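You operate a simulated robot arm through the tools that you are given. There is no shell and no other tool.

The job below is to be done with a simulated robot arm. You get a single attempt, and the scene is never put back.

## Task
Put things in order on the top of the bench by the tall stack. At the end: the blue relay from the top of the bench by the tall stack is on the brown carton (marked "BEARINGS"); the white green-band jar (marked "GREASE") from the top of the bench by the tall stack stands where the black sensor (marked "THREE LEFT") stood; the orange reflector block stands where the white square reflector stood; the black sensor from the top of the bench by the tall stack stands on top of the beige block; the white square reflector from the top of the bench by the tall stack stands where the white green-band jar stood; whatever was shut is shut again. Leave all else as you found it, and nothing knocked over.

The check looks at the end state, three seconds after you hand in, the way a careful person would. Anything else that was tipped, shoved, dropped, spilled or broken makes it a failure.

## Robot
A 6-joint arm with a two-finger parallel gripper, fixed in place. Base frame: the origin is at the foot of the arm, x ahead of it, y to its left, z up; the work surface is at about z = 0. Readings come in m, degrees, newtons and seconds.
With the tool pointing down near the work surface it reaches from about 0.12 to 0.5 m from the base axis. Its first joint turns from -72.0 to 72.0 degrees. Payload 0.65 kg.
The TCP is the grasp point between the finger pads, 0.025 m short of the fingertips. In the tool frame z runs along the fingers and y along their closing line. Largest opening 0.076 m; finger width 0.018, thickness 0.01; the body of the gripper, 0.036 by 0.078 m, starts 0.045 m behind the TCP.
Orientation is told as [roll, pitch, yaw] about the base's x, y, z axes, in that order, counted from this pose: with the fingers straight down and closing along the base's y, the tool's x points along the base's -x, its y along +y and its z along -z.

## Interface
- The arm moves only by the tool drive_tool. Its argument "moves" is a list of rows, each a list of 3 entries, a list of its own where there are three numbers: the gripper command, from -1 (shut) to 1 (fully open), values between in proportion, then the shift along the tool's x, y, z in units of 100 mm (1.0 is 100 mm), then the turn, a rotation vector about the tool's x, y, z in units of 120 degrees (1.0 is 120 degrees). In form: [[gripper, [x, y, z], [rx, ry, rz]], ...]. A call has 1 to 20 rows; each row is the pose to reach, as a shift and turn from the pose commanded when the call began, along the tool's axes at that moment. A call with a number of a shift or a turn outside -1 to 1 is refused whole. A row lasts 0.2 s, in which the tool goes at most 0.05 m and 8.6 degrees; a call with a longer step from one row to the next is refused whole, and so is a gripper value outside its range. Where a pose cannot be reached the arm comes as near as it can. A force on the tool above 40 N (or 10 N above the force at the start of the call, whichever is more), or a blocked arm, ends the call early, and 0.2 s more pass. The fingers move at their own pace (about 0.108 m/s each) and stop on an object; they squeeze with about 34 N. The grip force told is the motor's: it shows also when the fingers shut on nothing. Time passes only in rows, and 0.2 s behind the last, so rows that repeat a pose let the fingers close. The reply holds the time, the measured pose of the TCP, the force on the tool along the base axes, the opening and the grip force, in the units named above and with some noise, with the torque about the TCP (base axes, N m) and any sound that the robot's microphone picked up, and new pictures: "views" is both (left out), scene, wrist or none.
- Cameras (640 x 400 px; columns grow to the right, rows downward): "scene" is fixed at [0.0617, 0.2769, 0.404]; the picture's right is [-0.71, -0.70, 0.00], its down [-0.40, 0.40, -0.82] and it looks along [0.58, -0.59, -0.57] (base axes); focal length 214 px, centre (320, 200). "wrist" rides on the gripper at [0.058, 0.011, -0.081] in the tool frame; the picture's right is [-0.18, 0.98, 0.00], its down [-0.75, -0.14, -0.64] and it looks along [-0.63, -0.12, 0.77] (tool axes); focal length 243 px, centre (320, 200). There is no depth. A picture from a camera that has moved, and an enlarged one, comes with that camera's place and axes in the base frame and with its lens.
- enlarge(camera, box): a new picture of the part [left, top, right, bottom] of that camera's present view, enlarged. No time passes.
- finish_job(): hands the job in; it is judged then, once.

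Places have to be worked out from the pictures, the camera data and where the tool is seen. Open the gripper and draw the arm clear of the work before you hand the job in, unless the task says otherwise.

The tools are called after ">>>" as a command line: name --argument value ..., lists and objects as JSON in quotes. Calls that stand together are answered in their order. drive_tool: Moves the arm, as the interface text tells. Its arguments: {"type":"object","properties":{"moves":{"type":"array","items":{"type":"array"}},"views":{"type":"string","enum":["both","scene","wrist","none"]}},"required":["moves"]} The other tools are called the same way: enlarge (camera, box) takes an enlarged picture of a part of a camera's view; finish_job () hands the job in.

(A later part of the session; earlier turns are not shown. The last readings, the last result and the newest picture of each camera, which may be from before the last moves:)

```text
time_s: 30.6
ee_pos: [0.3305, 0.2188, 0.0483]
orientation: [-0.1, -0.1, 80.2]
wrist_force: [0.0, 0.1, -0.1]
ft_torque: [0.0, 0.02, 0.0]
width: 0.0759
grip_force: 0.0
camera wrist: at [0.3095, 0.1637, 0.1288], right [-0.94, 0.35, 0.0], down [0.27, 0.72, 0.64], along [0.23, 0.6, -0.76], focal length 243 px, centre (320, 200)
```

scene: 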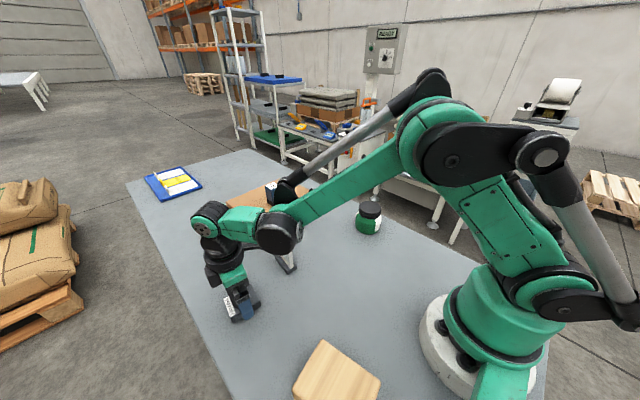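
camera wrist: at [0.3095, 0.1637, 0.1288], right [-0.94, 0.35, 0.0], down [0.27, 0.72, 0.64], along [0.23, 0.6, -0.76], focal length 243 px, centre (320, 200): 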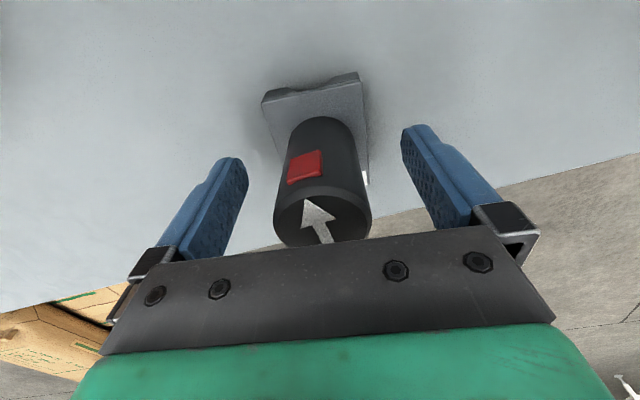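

The cylinder is centred between the fingers and the lens is clear of both pads. I close and lift only 8 mm to test the hold.

>>> drive_tool --moves '[[-1, [0, 0, 0], [0, 0, 0]], [-1, [0, 0, 0], [0, 0, 0]], [-1, [0, 0, 0], [0, 0, 0]], [-1, [0, 0, 0], [0, 0, 0]], [-1, [0, 0, -0.02], [0, 0, 0]], [-1, [0, 0, -0.05], [0, 0, 0]], [-1, [0, 0, -0.08], [0, 0, 0]], [-1, [0, 0, -0.08], [0, 0, 0]]]' --views "wrist"

```text
time_s: 32.4
ee_pos: [0.3304, 0.2185, 0.058]
orientation: [-0.1, -0.1, 80.0]
wrist_force: [-0.1, 0.6, -1.5]
ft_torque: [-0.02, -0.02, 0.0]
width: 0.0329
grip_force: 33.6
camera wrist: at [0.3089, 0.1638, 0.1373], right [-0.94, 0.35, 0.0], down [0.27, 0.72, 0.64], along [0.23, 0.6, -0.76], focal length 243 px, centre (320, 200)
```

wrist: 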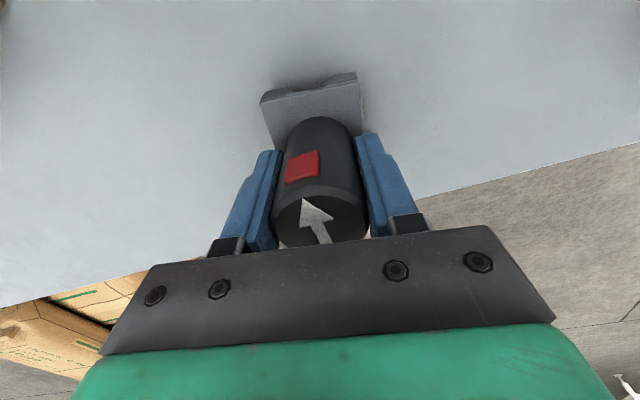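

The sensor lifts with the gripper without sliding. I raise it 95 mm gently.

>>> drive_tool --moves '[[-1, [0, 0, -0.06], [0, 0, 0]], [-1, [0, 0, -0.16], [0, 0, 0]], [-1, [0, 0, -0.3], [0, 0, 0]], [-1, [0, 0, -0.45], [0, 0, 0]], [-1, [0, 0, -0.6], [0, 0, 0]], [-1, [0, 0, -0.75], [0, 0, 0]], [-1, [0, 0, -0.88], [0, 0, 0]], [-1, [0, 0, -0.95], [0, 0, 0]]]' --views "both"

```text
time_s: 34.2
ee_pos: [0.3295, 0.2207, 0.1514]
orientation: [-0.2, -0.1, 80.1]
wrist_force: [-0.1, 0.5, -1.1]
ft_torque: [0.01, 0.0, -0.02]
width: 0.0329
grip_force: 34.1
camera wrist: at [0.3086, 0.1646, 0.2322], right [-0.94, 0.35, 0.0], down [0.27, 0.72, 0.64], along [0.23, 0.6, -0.76], focal length 243 px, centre (320, 200)
```

scene: 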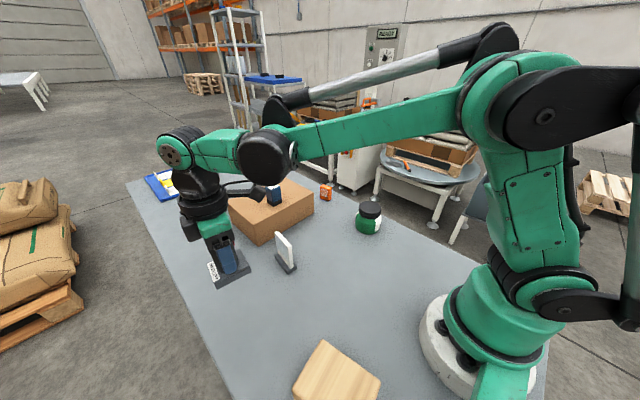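
wrist: 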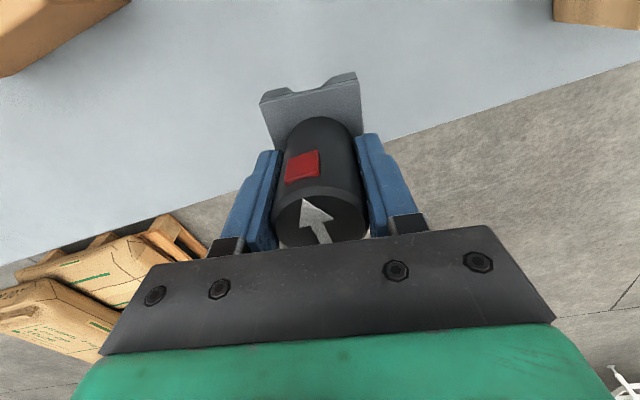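

The sensor is steady in the grip. I move 100 mm toward the beige block and up 40 mm, then look at the block from the wrist camera.

>>> drive_tool --moves '[[-1, [0.02, 0.08, -0.05], [0, 0, 0]], [-1, [0.06, 0.22, -0.12], [0, 0, 0]], [-1, [0.12, 0.4, -0.2], [0, 0, 0]], [-1, [0.18, 0.6, -0.28], [0, 0, 0]], [-1, [0.24, 0.8, -0.35], [0, 0, 0]], [-1, [0.28, 0.93, -0.4], [0, 0, 0]], [-1, [0.3, 1.0, -0.4], [0, 0, 0]]]' --views "both"

```text
time_s: 35.8
ee_pos: [0.2259, 0.2069, 0.1931]
orientation: [0.0, 0.0, 80.1]
wrist_force: [0.4, 0.9, -1.2]
ft_torque: [-0.02, -0.03, -0.01]
width: 0.033
grip_force: 33.5
camera wrist: at [0.2057, 0.152, 0.2726], right [-0.94, 0.35, 0.0], down [0.27, 0.72, 0.64], along [0.23, 0.6, -0.76], focal length 243 px, centre (320, 200)
```

scene: 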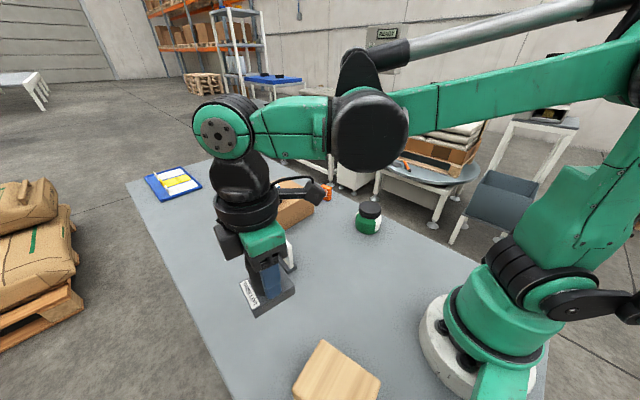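
wrist: 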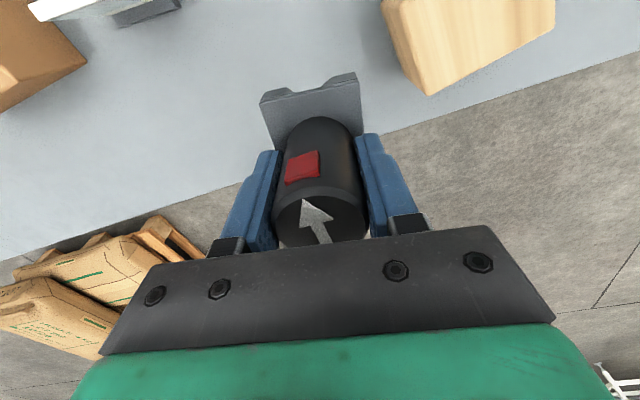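

From two views, the block's top comes out at z≈0.07, about 85×65 mm, centred near (0.109, 0.198) with yaw about 10°. I move closer, with the sensor's bottom at about z 0.144, and check again.

>>> drive_tool --moves '[[-1, [0.02, 0.08, 0], [0, 0, 0]], [-1, [0.07, 0.22, 0], [0, 0, 0]], [-1, [0.14, 0.4, 0], [0, 0, 0]], [-1, [0.22, 0.58, 0], [0, 0, 0]], [-1, [0.28, 0.72, 0], [0, 0, 0]], [-1, [0.316, 0.817, 0], [0, 0, 0]], [-1, [0.316, 0.817, 0], [0, 0, 0]]]' --views "both"

>>> enlarge --camera "scene" --box '[240, 280, 400, 400]'

```text
time_s: 37.4
ee_pos: [0.1415, 0.1888, 0.1928]
orientation: [-0.1, -0.2, 80.1]
wrist_force: [0.4, -0.1, -0.8]
ft_torque: [0.01, 0.0, 0.01]
width: 0.0329
grip_force: 34.2
camera wrist: at [0.1202, 0.1336, 0.2721], right [-0.94, 0.35, 0.0], down [0.27, 0.72, 0.64], along [0.23, 0.6, -0.76], focal length 243 px, centre (320, 200)
```

scene: 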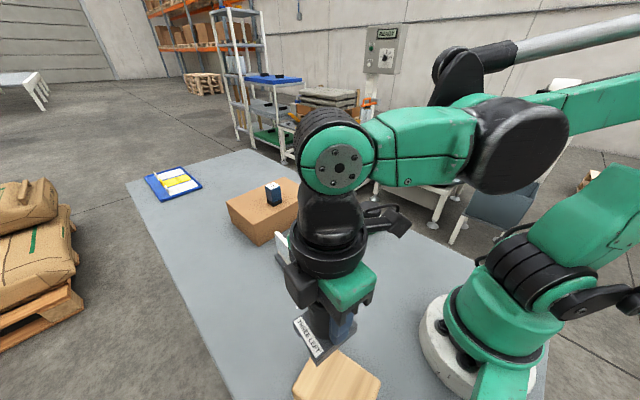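
wrist: 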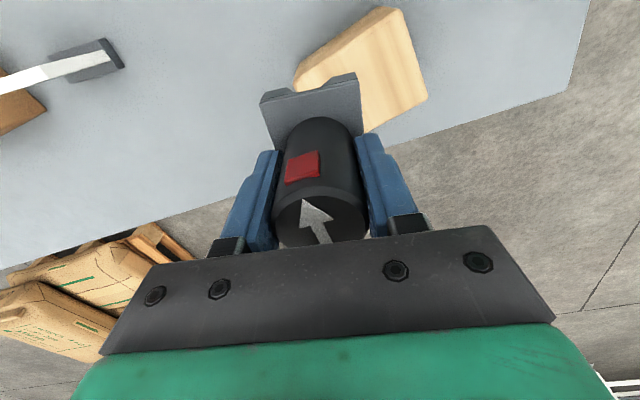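

```text
3.33 times, centred on (320, 340) of scene
camera zoom: at [0.0617, 0.2769, 0.404], right [-0.71, -0.7, 0.0], down [-0.4, 0.4, -0.82], along [0.58, -0.59, -0.57], focal length 715 px, centre (320, -267)
```

zoom: 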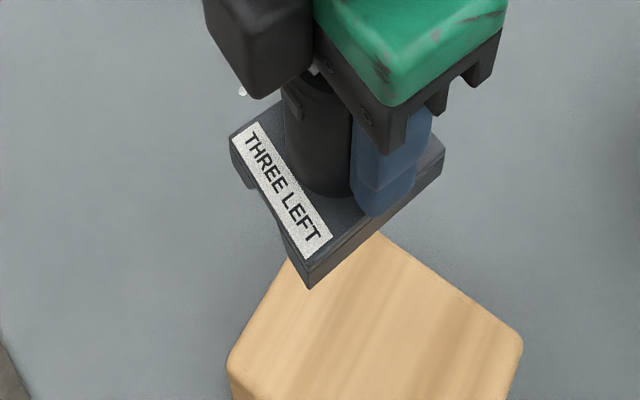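

I enlarge the block in the wrist view to pin its corners.

>>> enlarge --camera "wrist" --box '[270, 0, 450, 140]'

```text
2.86 times, centred on (360, 70) of wrist
camera zoom: at [0.1202, 0.1336, 0.2721], right [-0.94, 0.35, 0.0], down [0.27, 0.72, 0.64], along [0.23, 0.6, -0.76], focal length 693 px, centre (206, 571)
```

zoom: 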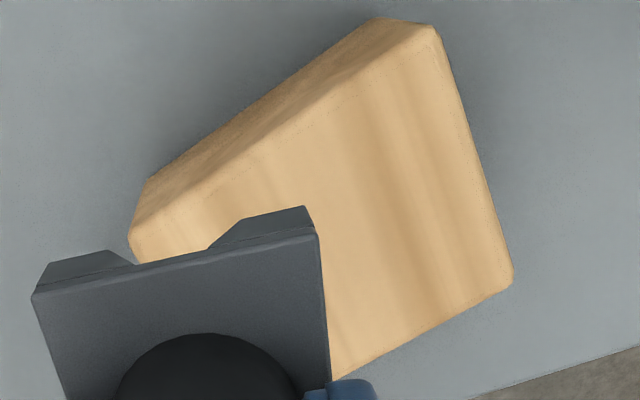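

The corners agree on a block of 85×66×70 mm, centred at (0.1095, 0.199) with yaw 11°. I move the sensor above that centre and turn it 21° so its base lines up with the block.

>>> drive_tool --moves '[[-1, [-0.005, 0.04, 0], [0, 0, -0.025]], [-1, [-0.015, 0.11, 0], [0, 0, -0.065]], [-1, [-0.025, 0.2, 0], [0, 0, -0.11]], [-1, [-0.035, 0.28, 0], [0, 0, -0.15]], [-1, [-0.045, 0.333, 0], [0, 0, -0.175]], [-1, [-0.045, 0.333, 0], [0, 0, -0.175]]]' --views "both"

>>> enlarge --camera "wrist" --box '[220, 30, 420, 190]'

>>> enlarge --camera "scene" --box '[240, 280, 400, 400]'

```text
time_s: 38.8
ee_pos: [0.1085, 0.2011, 0.1927]
orientation: [-0.2, 0.0, 101.0]
wrist_force: [-0.2, 0.0, -1.3]
ft_torque: [0.0, -0.01, 0.03]
width: 0.0328
grip_force: 34.3
camera wrist: at [0.1085, 0.1412, 0.2717], right [-1.0, -0.01, 0.0], down [-0.01, 0.77, 0.64], along [0.0, 0.64, -0.77], focal length 243 px, centre (320, 200)
```

scene: 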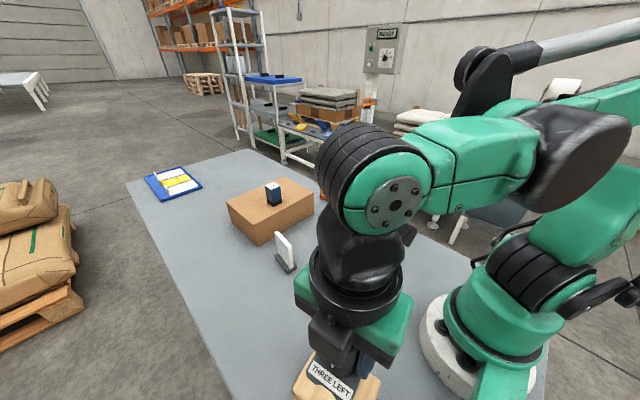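
wrist: 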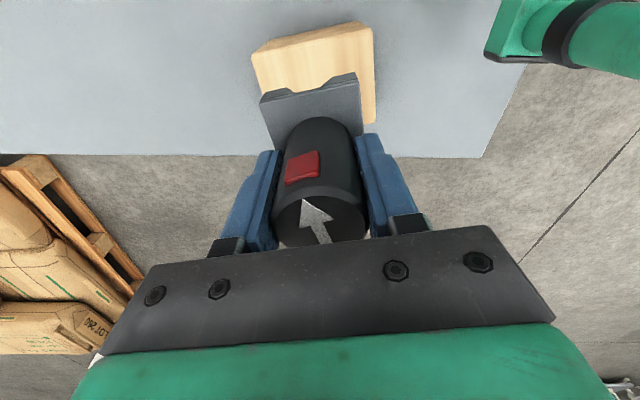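

```text
2.50 times, centred on (320, 110) of wrist
camera zoom: at [0.1085, 0.1412, 0.2717], right [-1.0, -0.01, 0.0], down [-0.01, 0.77, 0.64], along [0.0, 0.64, -0.77], focal length 606 px, centre (320, 425)
```

zoom: 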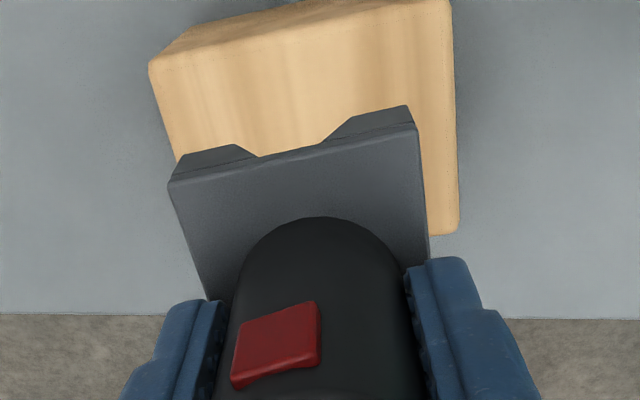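

```text
3.33 times, centred on (320, 340) of scene
camera zoom: at [0.0617, 0.2769, 0.404], right [-0.71, -0.7, 0.0], down [-0.4, 0.4, -0.82], along [0.58, -0.59, -0.57], focal length 715 px, centre (320, -267)
```

zoom: 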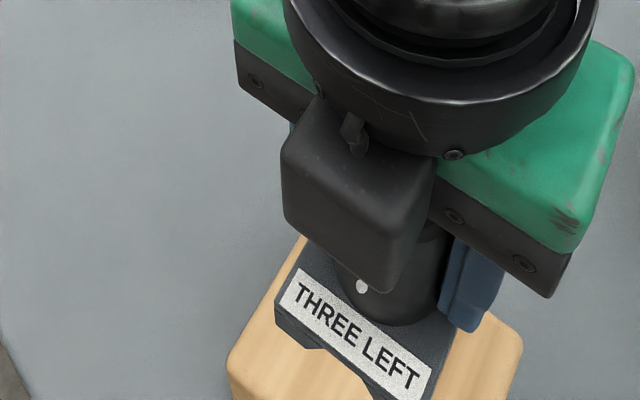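

The block's centre recomputes to (0.1095, 0.199) and the sensor is over it to within 2 mm. I make that small correction and lower to about 8 mm above the block's top.

>>> drive_tool --moves '[[-1, [0.017, -0.007, 0.06], [0, 0, 0]], [-1, [0.017, -0.007, 0.18], [0, 0, 0]], [-1, [0.017, -0.007, 0.32], [0, 0, 0]], [-1, [0.017, -0.007, 0.46], [0, 0, 0]], [-1, [0.017, -0.007, 0.57], [0, 0, 0]], [-1, [0.017, -0.007, 0.64], [0, 0, 0]], [-1, [0.017, -0.007, 0.65], [0, 0, 0]]]' --views "both"

>>> enlarge --camera "scene" --box '[240, 280, 400, 400]'

```text
time_s: 40.4
ee_pos: [0.1091, 0.1999, 0.1274]
orientation: [0.0, 0.0, 101.0]
wrist_force: [0.0, 0.1, -1.7]
ft_torque: [-0.01, -0.01, 0.03]
width: 0.0328
grip_force: 33.7
camera wrist: at [0.1095, 0.1396, 0.2065], right [-1.0, -0.01, 0.0], down [-0.01, 0.77, 0.64], along [0.0, 0.64, -0.77], focal length 243 px, centre (320, 200)
```

scene: 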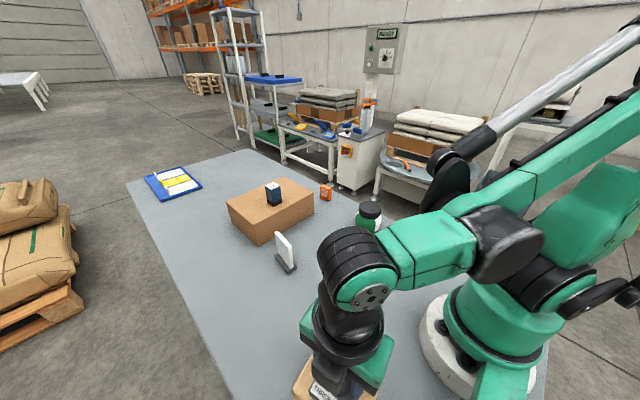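
wrist: 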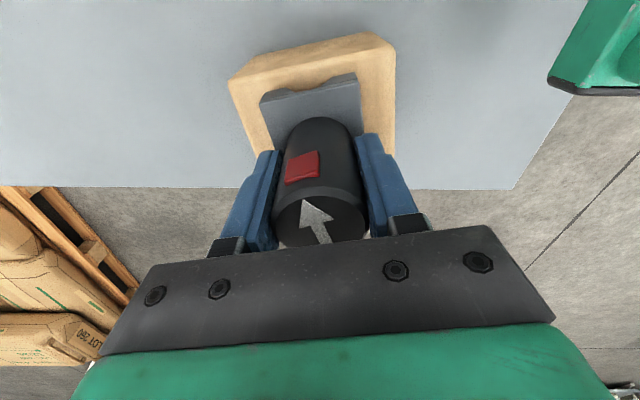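

```text
3.33 times, centred on (320, 340) of scene
camera zoom: at [0.0617, 0.2769, 0.404], right [-0.71, -0.7, 0.0], down [-0.4, 0.4, -0.82], along [0.58, -0.59, -0.57], focal length 715 px, centre (320, -267)
```

zoom: 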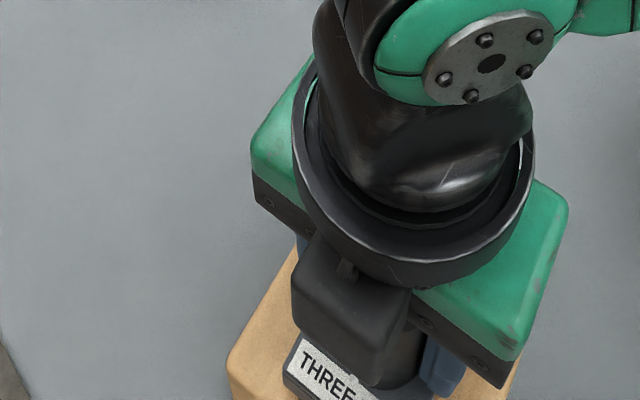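

The sensor's base is well within the block's top. I lower slowly toward contact.

>>> drive_tool --moves '[[-1, [0, 0, 0.02], [0, 0, 0]], [-1, [0, 0, 0.04], [0, 0, 0]], [-1, [0, 0, 0.05], [0, 0, 0]], [-1, [0, 0, 0.06], [0, 0, 0]]]' --views "none"

```text
time_s: 41.4
ee_pos: [0.1093, 0.1991, 0.1209]
orientation: [-0.1, 0.0, 101.1]
wrist_force: [0.7, 1.1, -0.7]
ft_torque: [0.0, -0.02, 0.0]
width: 0.0328
grip_force: 34.1
```

No contact yet. I continue in 1 mm steps.

>>> drive_tool --moves '[[-1, [0, 0, 0.01], [0, 0, 0]], [-1, [0, 0, 0.018], [0, 0, 0]]]' --views "none"

```text
time_s: 42.0
ee_pos: [0.1099, 0.2, 0.1204]
orientation: [0.0, 0.0, 101.1]
wrist_force: [-0.1, 0.4, 0.6]
ft_torque: [0.02, 0.05, 0.02]
width: 0.033
grip_force: 34.1
```

The load went from about -1 to +0.6 N, so the sensor is probably just touching. One more millimetre to confirm.

>>> drive_tool --moves '[[-1, [0, 0, 0.008], [0, 0, 0]], [-1, [0, 0, 0.01], [0, 0, 0]]]' --views "wrist"

```text
time_s: 42.6
ee_pos: [0.1099, 0.2002, 0.1187]
orientation: [-0.2, 0.0, 101.1]
wrist_force: [-3.2, -3.9, 29.7]
ft_torque: [-0.13, 0.18, -0.02]
width: 0.0327
grip_force: 33.9
camera wrist: at [0.11, 0.1399, 0.1983], right [-1.0, -0.01, 0.0], down [-0.01, 0.77, 0.64], along [0.0, 0.64, -0.77], focal length 243 px, centre (320, 200)
```

wrist: 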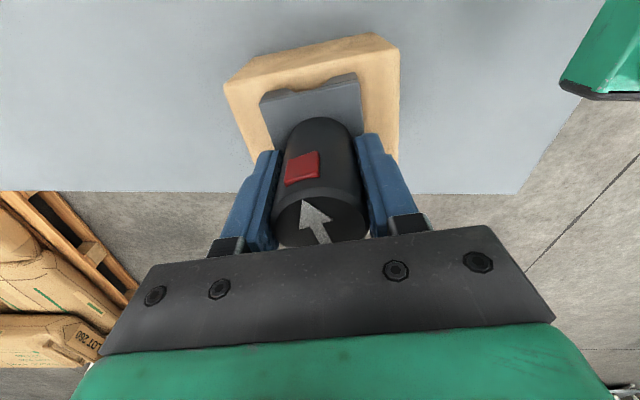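

Firm contact at z 0.1187 (30 N up). I ease off about 1 mm and open the fingers.

>>> drive_tool --moves '[[-1, [0, 0, -0.01], [0, 0, 0]], [-1, [0, 0, -0.01], [0, 0, 0]], [0, [0, 0, -0.01], [0, 0, 0]], [1, [0, 0, -0.01], [0, 0, 0]], [1, [0, 0, -0.01], [0, 0, 0]]]' --views "wrist"

```text
time_s: 43.8
ee_pos: [0.1099, 0.1983, 0.1187]
orientation: [0.0, -0.1, 101.0]
wrist_force: [-0.3, 0.1, -1.0]
ft_torque: [0.0, 0.01, -0.01]
width: 0.076
grip_force: 0.1
camera wrist: at [0.1097, 0.1396, 0.1989], right [-1.0, -0.01, 0.0], down [-0.01, 0.77, 0.64], along [0.0, 0.64, -0.77], focal length 243 px, centre (320, 200)
```

wrist: 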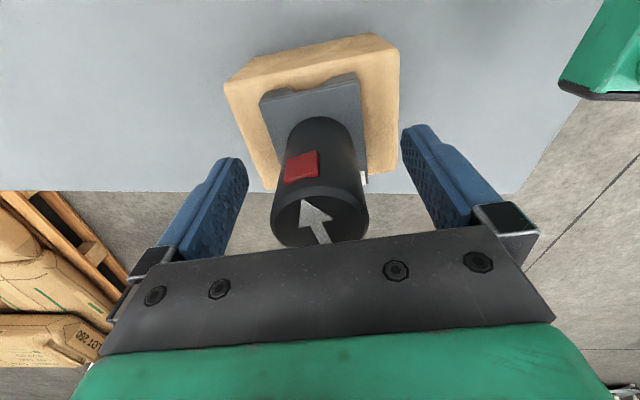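

The sensor stands on the block. I rise straight up 100 mm and look at it.

>>> drive_tool --moves '[[1, [0, 0, -0.1], [0, 0, 0]], [1, [0, 0, -0.3], [0, 0, 0]], [1, [0, 0, -0.6], [0, 0, 0]], [1, [0, 0, -0.9], [0, 0, 0]], [1, [0, 0, -1.0], [0, 0, 0]]]' --views "both"

```text
time_s: 45.0
ee_pos: [0.1097, 0.1981, 0.2183]
orientation: [-0.1, 0.0, 101.2]
wrist_force: [0.8, 1.0, -0.8]
ft_torque: [0.03, -0.01, 0.01]
width: 0.0762
grip_force: 0.1
camera wrist: at [0.1093, 0.1387, 0.2989], right [-1.0, -0.01, 0.0], down [-0.01, 0.77, 0.64], along [0.0, 0.64, -0.77], focal length 243 px, centre (320, 200)
```

scene: 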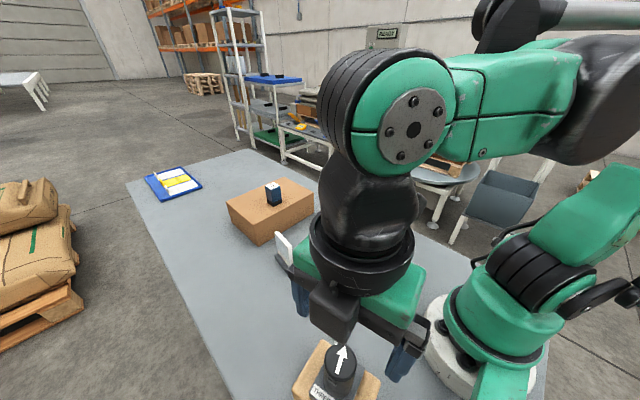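
wrist: 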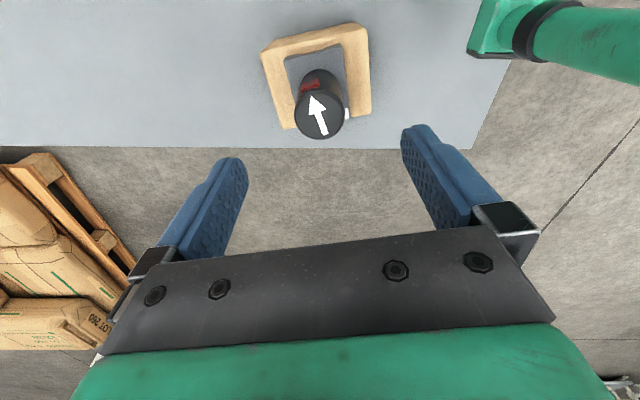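

The sensor is standing well on the block. Now for the jar: I turn the tool back to yaw 0 and move over toward (0.285, -0.141), staying at z≈0.22.

>>> drive_tool --moves '[[1, [0.08, -0.06, 0], [0, 0, 0.06]], [1, [0.16, -0.13, 0], [0, 0, 0.125]], [1, [0.24, -0.2, 0], [0, 0, 0.19]], [1, [0.32, -0.27, 0], [0, 0, 0.255]], [1, [0.4, -0.34, 0], [0, 0, 0.32]], [1, [0.48, -0.41, 0], [0, 0, 0.385]], [1, [0.56, -0.48, 0], [0, 0, 0.45]], [1, [0.64, -0.55, 0], [0, 0, 0.515]], [1, [0.72, -0.62, 0], [0, 0, 0.58]], [1, [0.8, -0.69, 0], [0, 0, 0.645]], [1, [0.88, -0.76, 0], [0, 0, 0.71]], [1, [0.96, -0.82, 0], [0, 0, 0.775]], [1, [0.976, -0.829, 0], [0, 0, 0.842]], [1, [0.976, -0.829, 0], [0, 0, 0.842]]]' --views "none"

>>> drive_tool --moves '[[1, [-0.08, -0.2, 0], [0, 0, 0]], [1, [-0.2, -0.5, 0], [0, 0, 0]], [1, [-0.32, -0.8, 0], [0, 0, 0]], [1, [-0.4, -1.0, 0], [0, 0, 0]]]' --views "none"

>>> drive_tool --moves '[[1, [-0.06, -0.25, 0], [0, 0, 0]], [1, [-0.15, -0.6, 0], [0, 0, 0]], [1, [-0.22, -0.9, 0], [0, 0, 0]], [1, [-0.25, -1.0, 0], [0, 0, 0]], [1, [-0.25, -1.0, 0], [0, 0, 0]]]' --views "both"

```text
time_s: 48.0
ee_pos: [0.2104, 0.1189, 0.2194]
orientation: [0.0, -0.1, 0.0]
wrist_force: [0.4, 1.0, 0.5]
ft_torque: [0.0, -0.01, -0.04]
width: 0.0761
grip_force: 0.0
```

```text
time_s: 49.0
ee_pos: [0.2513, 0.0183, 0.2184]
orientation: [0.0, -0.2, 0.0]
wrist_force: [-0.1, 0.0, -0.9]
ft_torque: [0.01, 0.01, -0.03]
width: 0.0759
grip_force: 0.0
```

```text
time_s: 50.2
ee_pos: [0.2754, -0.0807, 0.2204]
orientation: [0.0, -0.2, 0.0]
wrist_force: [0.5, 0.0, 0.2]
ft_torque: [0.03, 0.03, 0.0]
width: 0.076
grip_force: 0.1
camera wrist: at [0.2162, -0.0702, 0.3008], right [0.18, 0.98, 0.0], down [0.75, -0.14, 0.64], along [0.63, -0.12, -0.76], focal length 243 px, centre (320, 200)
```

scene: 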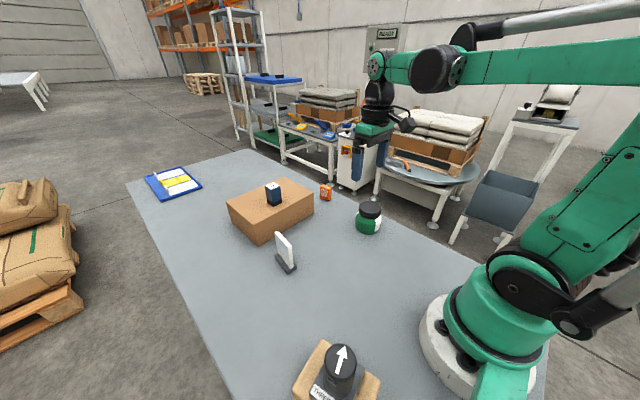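
wrist: 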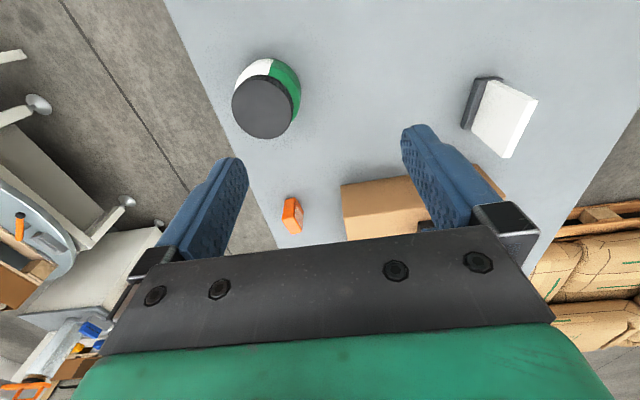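

I enlarge the jar to fix its centre, diameter and height.

>>> enlarge --camera "wrist" --box '[215, 45, 315, 150]'

>>> enlarge --camera "scene" --box '[330, 180, 410, 250]'

```text
3.81 times, centred on (265, 98) of wrist
camera zoom: at [0.2162, -0.0702, 0.3008], right [0.18, 0.98, 0.0], down [0.75, -0.14, 0.64], along [0.63, -0.12, -0.76], focal length 924 px, centre (530, 590)
```

zoom: 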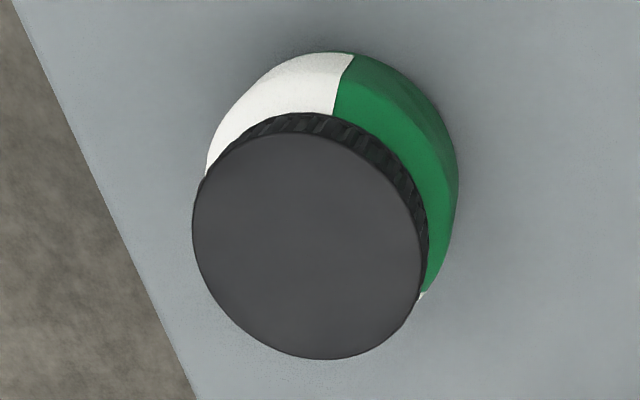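

```text
5.71 times, centred on (370, 215) of scene
camera zoom: at [0.0617, 0.2769, 0.404], right [-0.71, -0.7, 0.0], down [-0.4, 0.4, -0.82], along [0.58, -0.59, -0.57], focal length 1226 px, centre (34, 114)
```

zoom: 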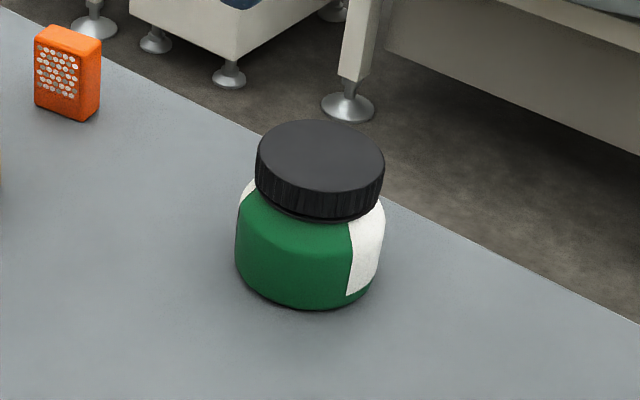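

The jar's body is about 70 mm across, its lid about 58 mm and its top at z≈0.063, with the axis near (0.288, -0.142). I move over it and down to z≈0.13 for a close centring check.

>>> drive_tool --moves '[[1, [-0.03, -0.15, 0.1], [0, 0, 0]], [1, [-0.08, -0.36, 0.35], [0, 0, 0]], [1, [-0.12, -0.55, 0.65], [0, 0, 0]], [1, [-0.134, -0.61, 0.9], [0, 0, 0]], [1, [-0.134, -0.61, 0.9], [0, 0, 0]]]' --views "both"

>>> enlarge --camera "wrist" --box '[220, 40, 420, 200]'

```text
time_s: 51.4
ee_pos: [0.2898, -0.1418, 0.1303]
orientation: [0.0, -0.1, 0.0]
wrist_force: [-0.4, -0.2, -0.1]
ft_torque: [-0.03, -0.02, -0.02]
width: 0.0757
grip_force: 0.0
camera wrist: at [0.2311, -0.1311, 0.2107], right [0.18, 0.98, 0.0], down [0.75, -0.14, 0.64], along [0.63, -0.12, -0.76], focal length 243 px, centre (320, 200)
```

scene: 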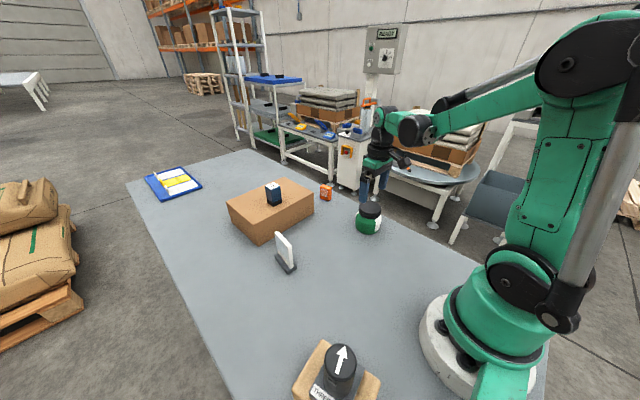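
wrist: 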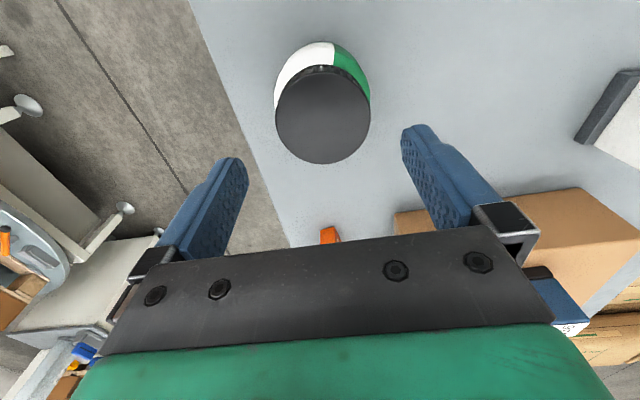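

```text
2.50 times, centred on (320, 120) of wrist
camera zoom: at [0.2311, -0.1311, 0.2107], right [0.18, 0.98, 0.0], down [0.75, -0.14, 0.64], along [0.63, -0.12, -0.76], focal length 606 px, centre (320, 400)
```

zoom: 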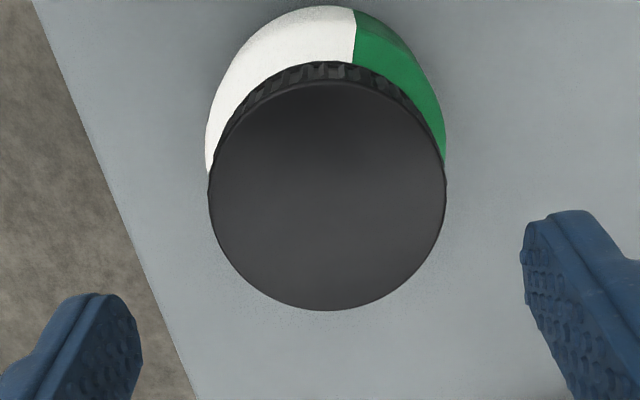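

The lid's centre is about 1.7 mm to tool +y. I correct and go down to z≈0.085, with tips beside the lid (8 mm clearance each side), then check the centring once more before passing the body.

>>> drive_tool --moves '[[1, [0.007, 0.016, 0.15], [0, 0, 0]], [1, [0.007, 0.016, 0.3], [0, 0, 0]], [1, [0.007, 0.016, 0.42], [0, 0, 0]], [1, [0.007, 0.016, 0.45], [0, 0, 0]], [1, [0.007, 0.016, 0.45], [0, 0, 0]]]' --views "wrist"

>>> enlarge --camera "wrist" --box '[220, 60, 420, 220]'

```text
time_s: 52.6
ee_pos: [0.2893, -0.1399, 0.0836]
orientation: [0.1, 0.0, -0.1]
wrist_force: [-0.5, -0.3, -1.1]
ft_torque: [-0.01, 0.01, -0.02]
width: 0.076
grip_force: 0.1
camera wrist: at [0.2294, -0.1292, 0.164], right [0.18, 0.98, 0.0], down [0.75, -0.14, 0.64], along [0.63, -0.12, -0.76], focal length 243 px, centre (320, 200)
```

wrist: 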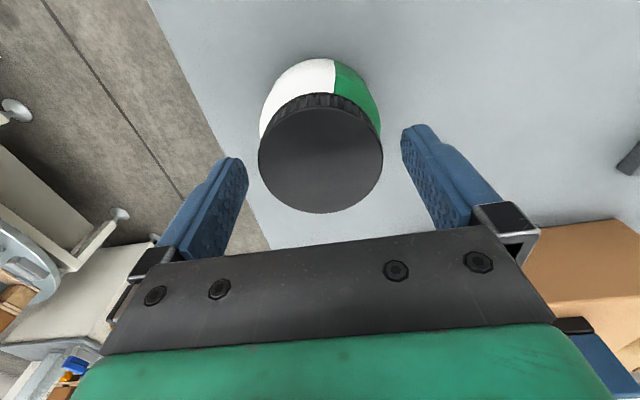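

```text
2.50 times, centred on (320, 140) of wrist
camera zoom: at [0.2294, -0.1292, 0.164], right [0.18, 0.98, 0.0], down [0.75, -0.14, 0.64], along [0.63, -0.12, -0.76], focal length 606 px, centre (320, 350)
```

zoom: 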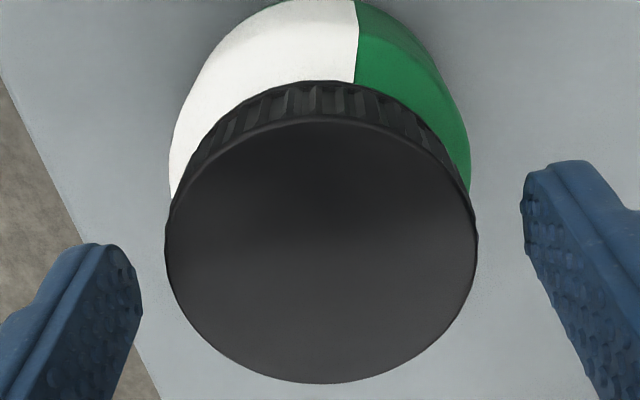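

The lid is centred between the fingers to within half a millimetre. I descend in small steps to z≈0.031 around the body; a clash would end the call early.

>>> drive_tool --moves '[[1, [0, 0, 0.08], [0, 0, 0]], [1, [0, 0, 0.14], [0, 0, 0]], [1, [0, 0, 0.19], [0, 0, 0]], [1, [0, 0, 0.24], [0, 0, 0]], [1, [0, 0, 0.3], [0, 0, 0]], [1, [0, 0, 0.36], [0, 0, 0]], [1, [0, 0, 0.43], [0, 0, 0]], [1, [0, 0, 0.49], [0, 0, 0]], [1, [0, 0, 0.52], [0, 0, 0]], [1, [0, 0, 0.52], [0, 0, 0]]]' --views "both"

```text
time_s: 54.8
ee_pos: [0.2873, -0.1396, 0.0321]
orientation: [0.1, -0.1, 0.0]
wrist_force: [0.3, -0.5, 0.1]
ft_torque: [0.0, -0.01, 0.01]
width: 0.0758
grip_force: 0.1
camera wrist: at [0.2288, -0.1295, 0.1122], right [0.18, 0.98, 0.0], down [0.75, -0.14, 0.64], along [0.63, -0.12, -0.76], focal length 243 px, centre (320, 200)
```

scene: 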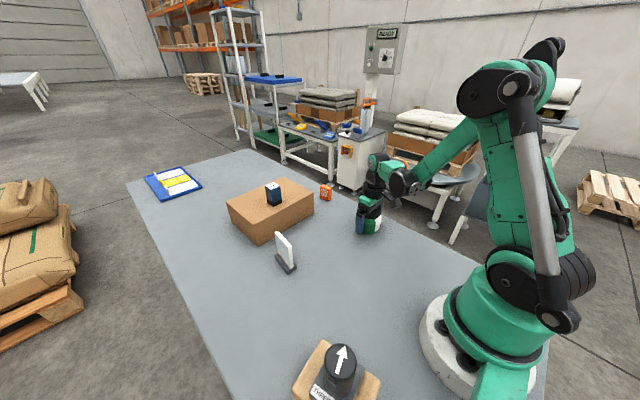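
wrist: 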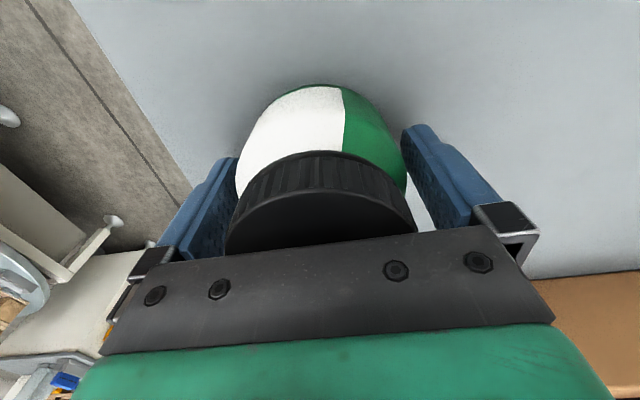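

No contact on the way down, and the jar is between the fingers. I close on it and test with a 6 mm lift.

>>> drive_tool --moves '[[-1, [0, 0, 0], [0, 0, 0]], [-1, [0, 0, 0], [0, 0, 0]], [-1, [0, 0, 0], [0, 0, 0]], [-1, [0, 0, -0.01], [0, 0, 0]], [-1, [0, 0, -0.03], [0, 0, 0]], [-1, [0, 0, -0.06], [0, 0, 0]], [-1, [0, 0, -0.06], [0, 0, 0]]]' --views "wrist"

```text
time_s: 56.4
ee_pos: [0.2879, -0.1402, 0.0376]
orientation: [0.0, -0.1, 0.0]
wrist_force: [0.4, 0.0, -3.0]
ft_torque: [-0.02, 0.03, 0.01]
width: 0.067
grip_force: 33.6
camera wrist: at [0.2285, -0.1293, 0.1179], right [0.18, 0.98, 0.0], down [0.75, -0.14, 0.64], along [0.63, -0.12, -0.76], focal length 243 px, centre (320, 200)
```

wrist: 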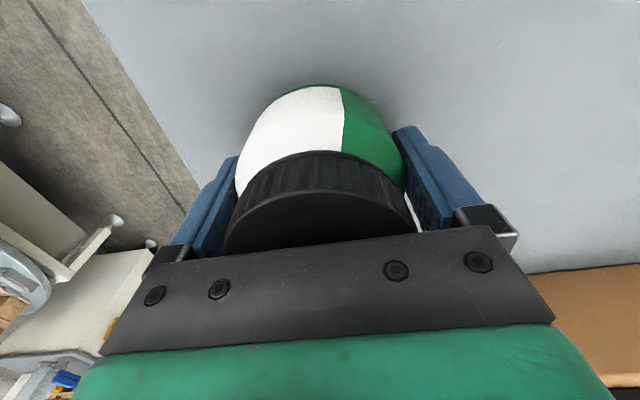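

The jar is gripped at 67 mm and the load is about 3 N. I lift 95 mm gently and watch for sliding.

>>> drive_tool --moves '[[-1, [0, 0, -0.05], [0, 0, 0]], [-1, [0, 0, -0.13], [0, 0, 0]], [-1, [0, 0, -0.25], [0, 0, 0]], [-1, [0, 0, -0.38], [0, 0, 0]], [-1, [0, 0, -0.52], [0, 0, 0]], [-1, [0, 0, -0.66], [0, 0, 0]], [-1, [0, 0, -0.8], [0, 0, 0]], [-1, [0, 0, -0.9], [0, 0, 0]], [-1, [0, 0, -0.95], [0, 0, 0]]]' --views "both"

```text
time_s: 58.4
ee_pos: [0.2872, -0.1396, 0.1352]
orientation: [-0.1, -0.2, 0.0]
wrist_force: [-0.2, 0.3, -3.2]
ft_torque: [-0.02, 0.03, 0.0]
width: 0.0668
grip_force: 33.4
camera wrist: at [0.2288, -0.1291, 0.2138], right [0.18, 0.98, 0.0], down [0.75, -0.14, 0.64], along [0.63, -0.12, -0.76], focal length 243 px, centre (320, 200)
```

scene: 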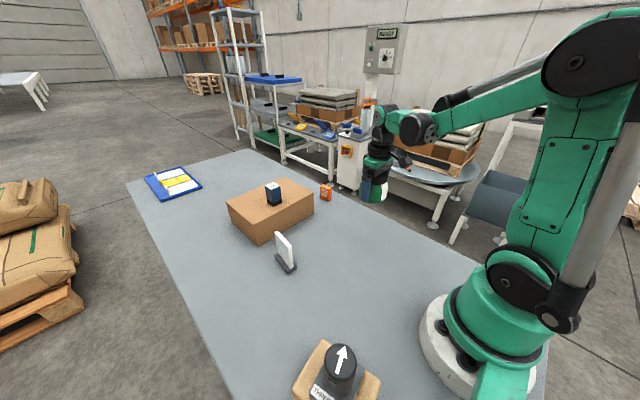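
wrist: 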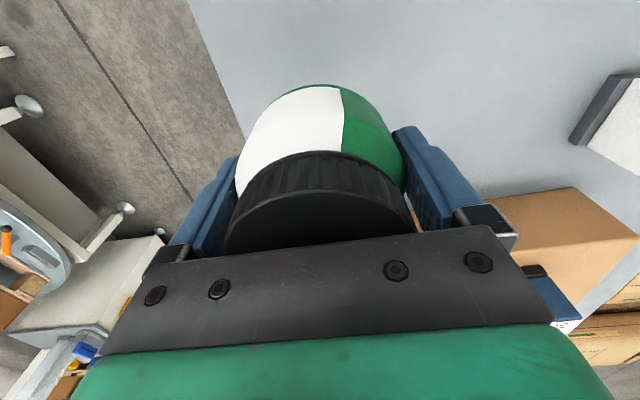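

The jar is steady, and its bottom is at about z 0.103. I carry it in +y toward the sensor's old place, first raising 30 mm for clearance over the white reflector.

>>> drive_tool --moves '[[-1, [0, 0.05, -0.05], [0, 0, 0]], [-1, [0, 0.15, -0.12], [0, 0, 0]], [-1, [0, 0.3, -0.2], [0, 0, 0]], [-1, [0, 0.48, -0.27], [0, 0, 0]], [-1, [0, 0.66, -0.3], [0, 0, 0]], [-1, [0, 0.82, -0.3], [0, 0, 0]], [-1, [0, 0.94, -0.3], [0, 0, 0]], [-1, [0, 1.0, -0.3], [0, 0, 0]]]' --views "none"

>>> drive_tool --moves '[[-1, [0.01, 0.06, 0], [0, 0, 0]], [-1, [0.03, 0.18, 0], [0, 0, 0]], [-1, [0.05, 0.35, 0], [0, 0, 0]], [-1, [0.08, 0.54, 0], [0, 0, 0]], [-1, [0.1, 0.72, 0], [0, 0, 0]], [-1, [0.1, 0.88, 0], [0, 0, 0]], [-1, [0.1, 1.0, 0], [0, 0, 0]]]' --views "wrist"

>>> drive_tool --moves '[[-1, [0, 0.08, 0], [0, 0, 0]], [-1, [0, 0.22, 0], [0, 0, 0]], [-1, [0, 0.4, 0], [0, 0, 0]], [-1, [0, 0.58, 0], [0, 0, 0]], [-1, [0, 0.75, 0], [0, 0, 0]], [-1, [0, 0.9, 0], [0, 0, 0]], [-1, [0, 1.0, 0], [0, 0, 0]]]' --views "both"

```text
time_s: 60.2
ee_pos: [0.2871, -0.0404, 0.1633]
orientation: [0.0, -0.1, 0.0]
wrist_force: [-0.1, -0.3, -3.0]
ft_torque: [0.01, 0.03, 0.02]
width: 0.0667
grip_force: 33.9
```

```text
time_s: 61.8
ee_pos: [0.2768, 0.061, 0.163]
orientation: [0.0, -0.1, 0.0]
wrist_force: [-0.3, 0.0, -3.2]
ft_torque: [-0.02, 0.03, 0.0]
width: 0.067
grip_force: 33.8
camera wrist: at [0.2188, 0.0708, 0.2434], right [0.18, 0.98, 0.0], down [0.75, -0.14, 0.64], along [0.63, -0.12, -0.76], focal length 243 px, centre (320, 200)
```

wrist: 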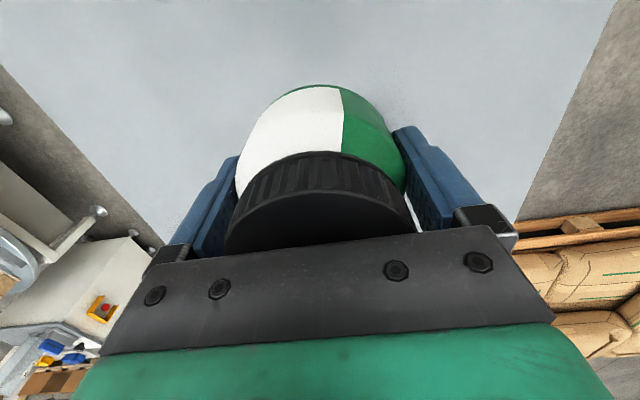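

```text
time_s: 63.4
ee_pos: [0.2761, 0.1586, 0.1627]
orientation: [0.0, -0.1, 0.0]
wrist_force: [-0.5, 0.1, -2.6]
ft_torque: [0.02, 0.03, -0.01]
width: 0.0671
grip_force: 34.4
camera wrist: at [0.2181, 0.1705, 0.2427], right [0.18, 0.98, 0.0], down [0.75, -0.14, 0.64], along [0.63, -0.12, -0.76], focal length 243 px, centre (320, 200)
```

scene: 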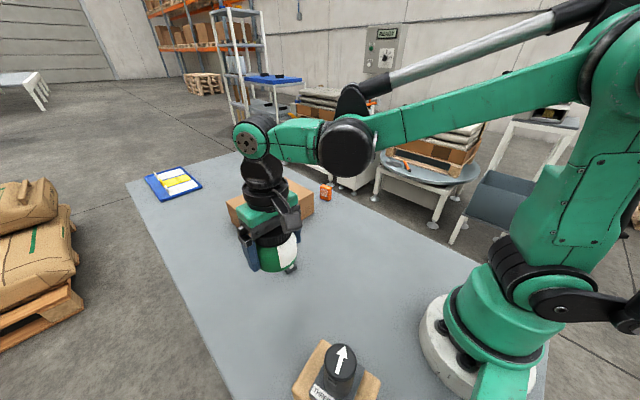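
wrist: 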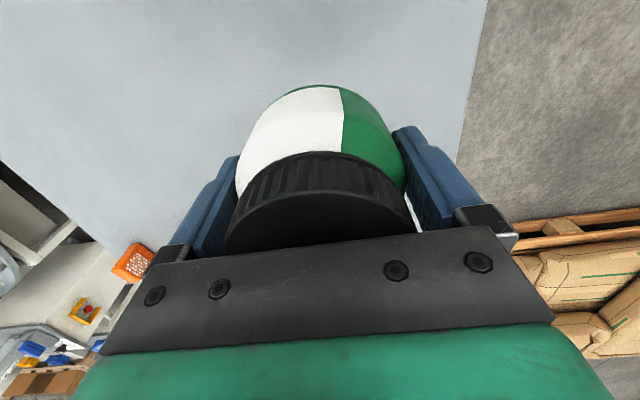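

The jar is steady. I move it over the sensor's old place at (0.328, 0.2195).

>>> drive_tool --moves '[[-1, [-0.04, 0.05, 0], [0, 0, 0]], [-1, [-0.12, 0.15, 0], [0, 0, 0]], [-1, [-0.24, 0.28, 0], [0, 0, 0]], [-1, [-0.36, 0.43, 0], [0, 0, 0]], [-1, [-0.46, 0.55, 0], [0, 0, 0]], [-1, [-0.505, 0.605, 0], [0, 0, 0]], [-1, [-0.505, 0.605, 0], [0, 0, 0]]]' --views "none"

>>> drive_tool --moves '[[-1, [0, 0, 0.06], [0, 0, 0]], [-1, [0, 0, 0.18], [0, 0, 0]], [-1, [0, 0, 0.33], [0, 0, 0]], [-1, [0, 0, 0.5], [0, 0, 0]], [-1, [0, 0, 0.67], [0, 0, 0]], [-1, [0, 0, 0.82], [0, 0, 0]], [-1, [0, 0, 0.94], [0, 0, 0]], [-1, [0, 0, 1.0], [0, 0, 0]]]' --views "both"

```text
time_s: 65.0
ee_pos: [0.3278, 0.2202, 0.163]
orientation: [0.0, -0.1, -0.1]
wrist_force: [0.6, 0.5, -3.3]
ft_torque: [-0.03, 0.0, 0.0]
width: 0.067
grip_force: 33.9
```

```text
time_s: 66.8
ee_pos: [0.3282, 0.2212, 0.0628]
orientation: [0.1, -0.1, 0.1]
wrist_force: [-0.6, -0.7, -2.9]
ft_torque: [0.03, 0.04, 0.02]
width: 0.0669
grip_force: 34.3
camera wrist: at [0.2695, 0.2314, 0.1427], right [0.18, 0.98, 0.0], down [0.75, -0.14, 0.64], along [0.63, -0.12, -0.76], focal length 243 px, centre (320, 200)
```

scene: 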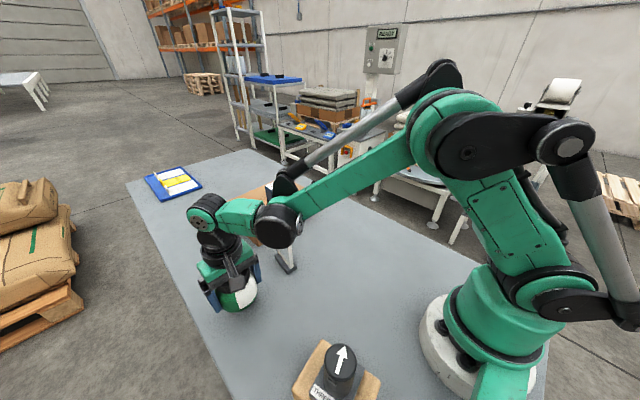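
wrist: 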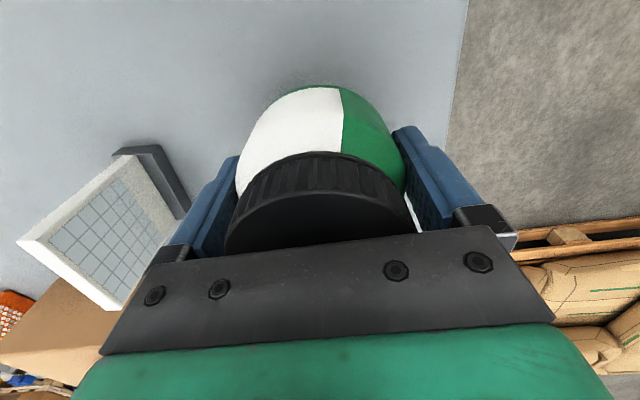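

The jar is over the spot, and its bottom is about 30 mm above the bench. I lower to just above the bench.

>>> drive_tool --moves '[[-1, [0, 0, 0.06], [0, 0, 0]], [-1, [0, 0, 0.14], [0, 0, 0]], [-1, [0, 0, 0.21], [0, 0, 0]], [-1, [0, 0, 0.25], [0, 0, 0]], [-1, [0, 0, 0.28], [0, 0, 0]]]' --views "none"

```text
time_s: 68.0
ee_pos: [0.3282, 0.2202, 0.0354]
orientation: [0.1, -0.2, -0.1]
wrist_force: [-0.5, 0.6, -2.3]
ft_torque: [-0.01, 0.02, -0.01]
width: 0.0671
grip_force: 34.1
```

No contact yet. I go on in 1 mm steps until the weight is taken.

>>> drive_tool --moves '[[-1, [0, 0, 0.01], [0, 0, 0]], [-1, [0, 0, 0.02], [0, 0, 0]]]' --views "none"

```text
time_s: 68.6
ee_pos: [0.3281, 0.2217, 0.0326]
orientation: [0.1, -0.1, 0.1]
wrist_force: [0.0, 0.1, -2.2]
ft_torque: [-0.02, 0.02, -0.03]
width: 0.0668
grip_force: 34.4
```

The weight still hangs on the tool (about -2.2 N). I lower another 1–2 mm.

>>> drive_tool --moves '[[-1, [0, 0, 0.008], [0, 0, 0]], [-1, [0, 0, 0.012], [0, 0, 0]]]' --views "none"

```text
time_s: 69.2
ee_pos: [0.3267, 0.2203, 0.0327]
orientation: [0.0, -0.3, 0.0]
wrist_force: [0.4, 0.2, 8.4]
ft_torque: [-0.09, -0.01, 0.0]
width: 0.067
grip_force: 34.2
```

The jar touches the bench (8.4 N up). I open the fingers with the tool held still.

>>> drive_tool --moves '[[-1, [0, 0, -0.005], [0, 0, 0]], [0.8, [0, 0, -0.005], [0, 0, 0]], [1, [0, 0, -0.005], [0, 0, 0]], [1, [0, 0, -0.005], [0, 0, 0]]]' --views "wrist"

```text
time_s: 70.2
ee_pos: [0.3283, 0.2203, 0.033]
orientation: [0.0, 0.0, 0.0]
wrist_force: [0.2, -1.2, 0.3]
ft_torque: [0.01, 0.01, 0.01]
width: 0.0759
grip_force: 0.1
camera wrist: at [0.2693, 0.2315, 0.1125], right [0.18, 0.98, 0.0], down [0.75, -0.14, 0.64], along [0.63, -0.12, -0.76], focal length 243 px, centre (320, 200)
```

wrist: 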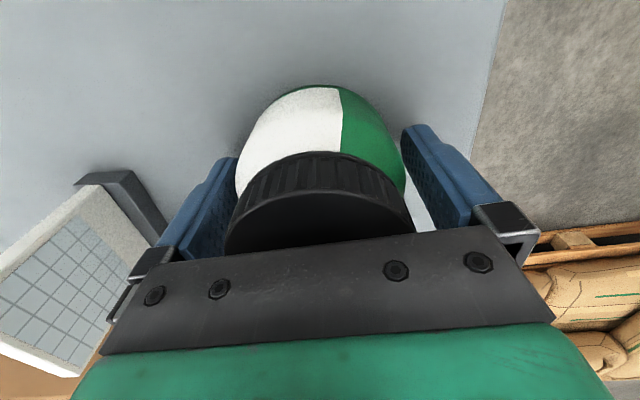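

The jar stands on the bench with the fingers clear of it. I rise straight up slowly, then faster.

>>> drive_tool --moves '[[1, [0, 0, -0.05], [0, 0, 0]], [1, [0, 0, -0.12], [0, 0, 0]], [1, [0, 0, -0.22], [0, 0, 0]], [1, [0, 0, -0.35], [0, 0, 0]], [1, [0, 0, -0.55], [0, 0, 0]], [1, [0, 0, -0.8], [0, 0, 0]], [1, [0, 0, -1.0], [0, 0, 0]], [1, [0, 0, -1.0], [0, 0, 0]]]' --views "both"

```text
time_s: 72.0
ee_pos: [0.3296, 0.2204, 0.1329]
orientation: [-0.1, -0.1, 0.0]
wrist_force: [0.8, -0.7, 0.7]
ft_torque: [0.01, 0.02, 0.03]
width: 0.0761
grip_force: 0.1
camera wrist: at [0.2712, 0.2312, 0.2134], right [0.18, 0.98, 0.0], down [0.75, -0.14, 0.64], along [0.63, -0.12, -0.76], focal length 243 px, centre (320, 200)
```

scene: 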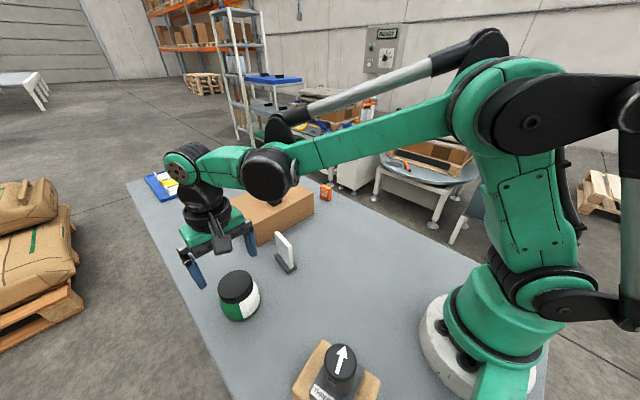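
wrist: 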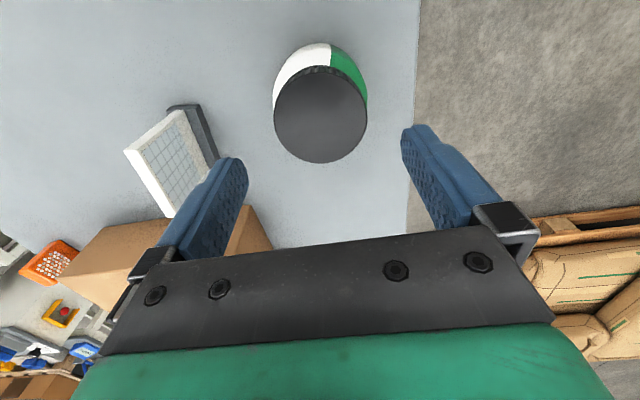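

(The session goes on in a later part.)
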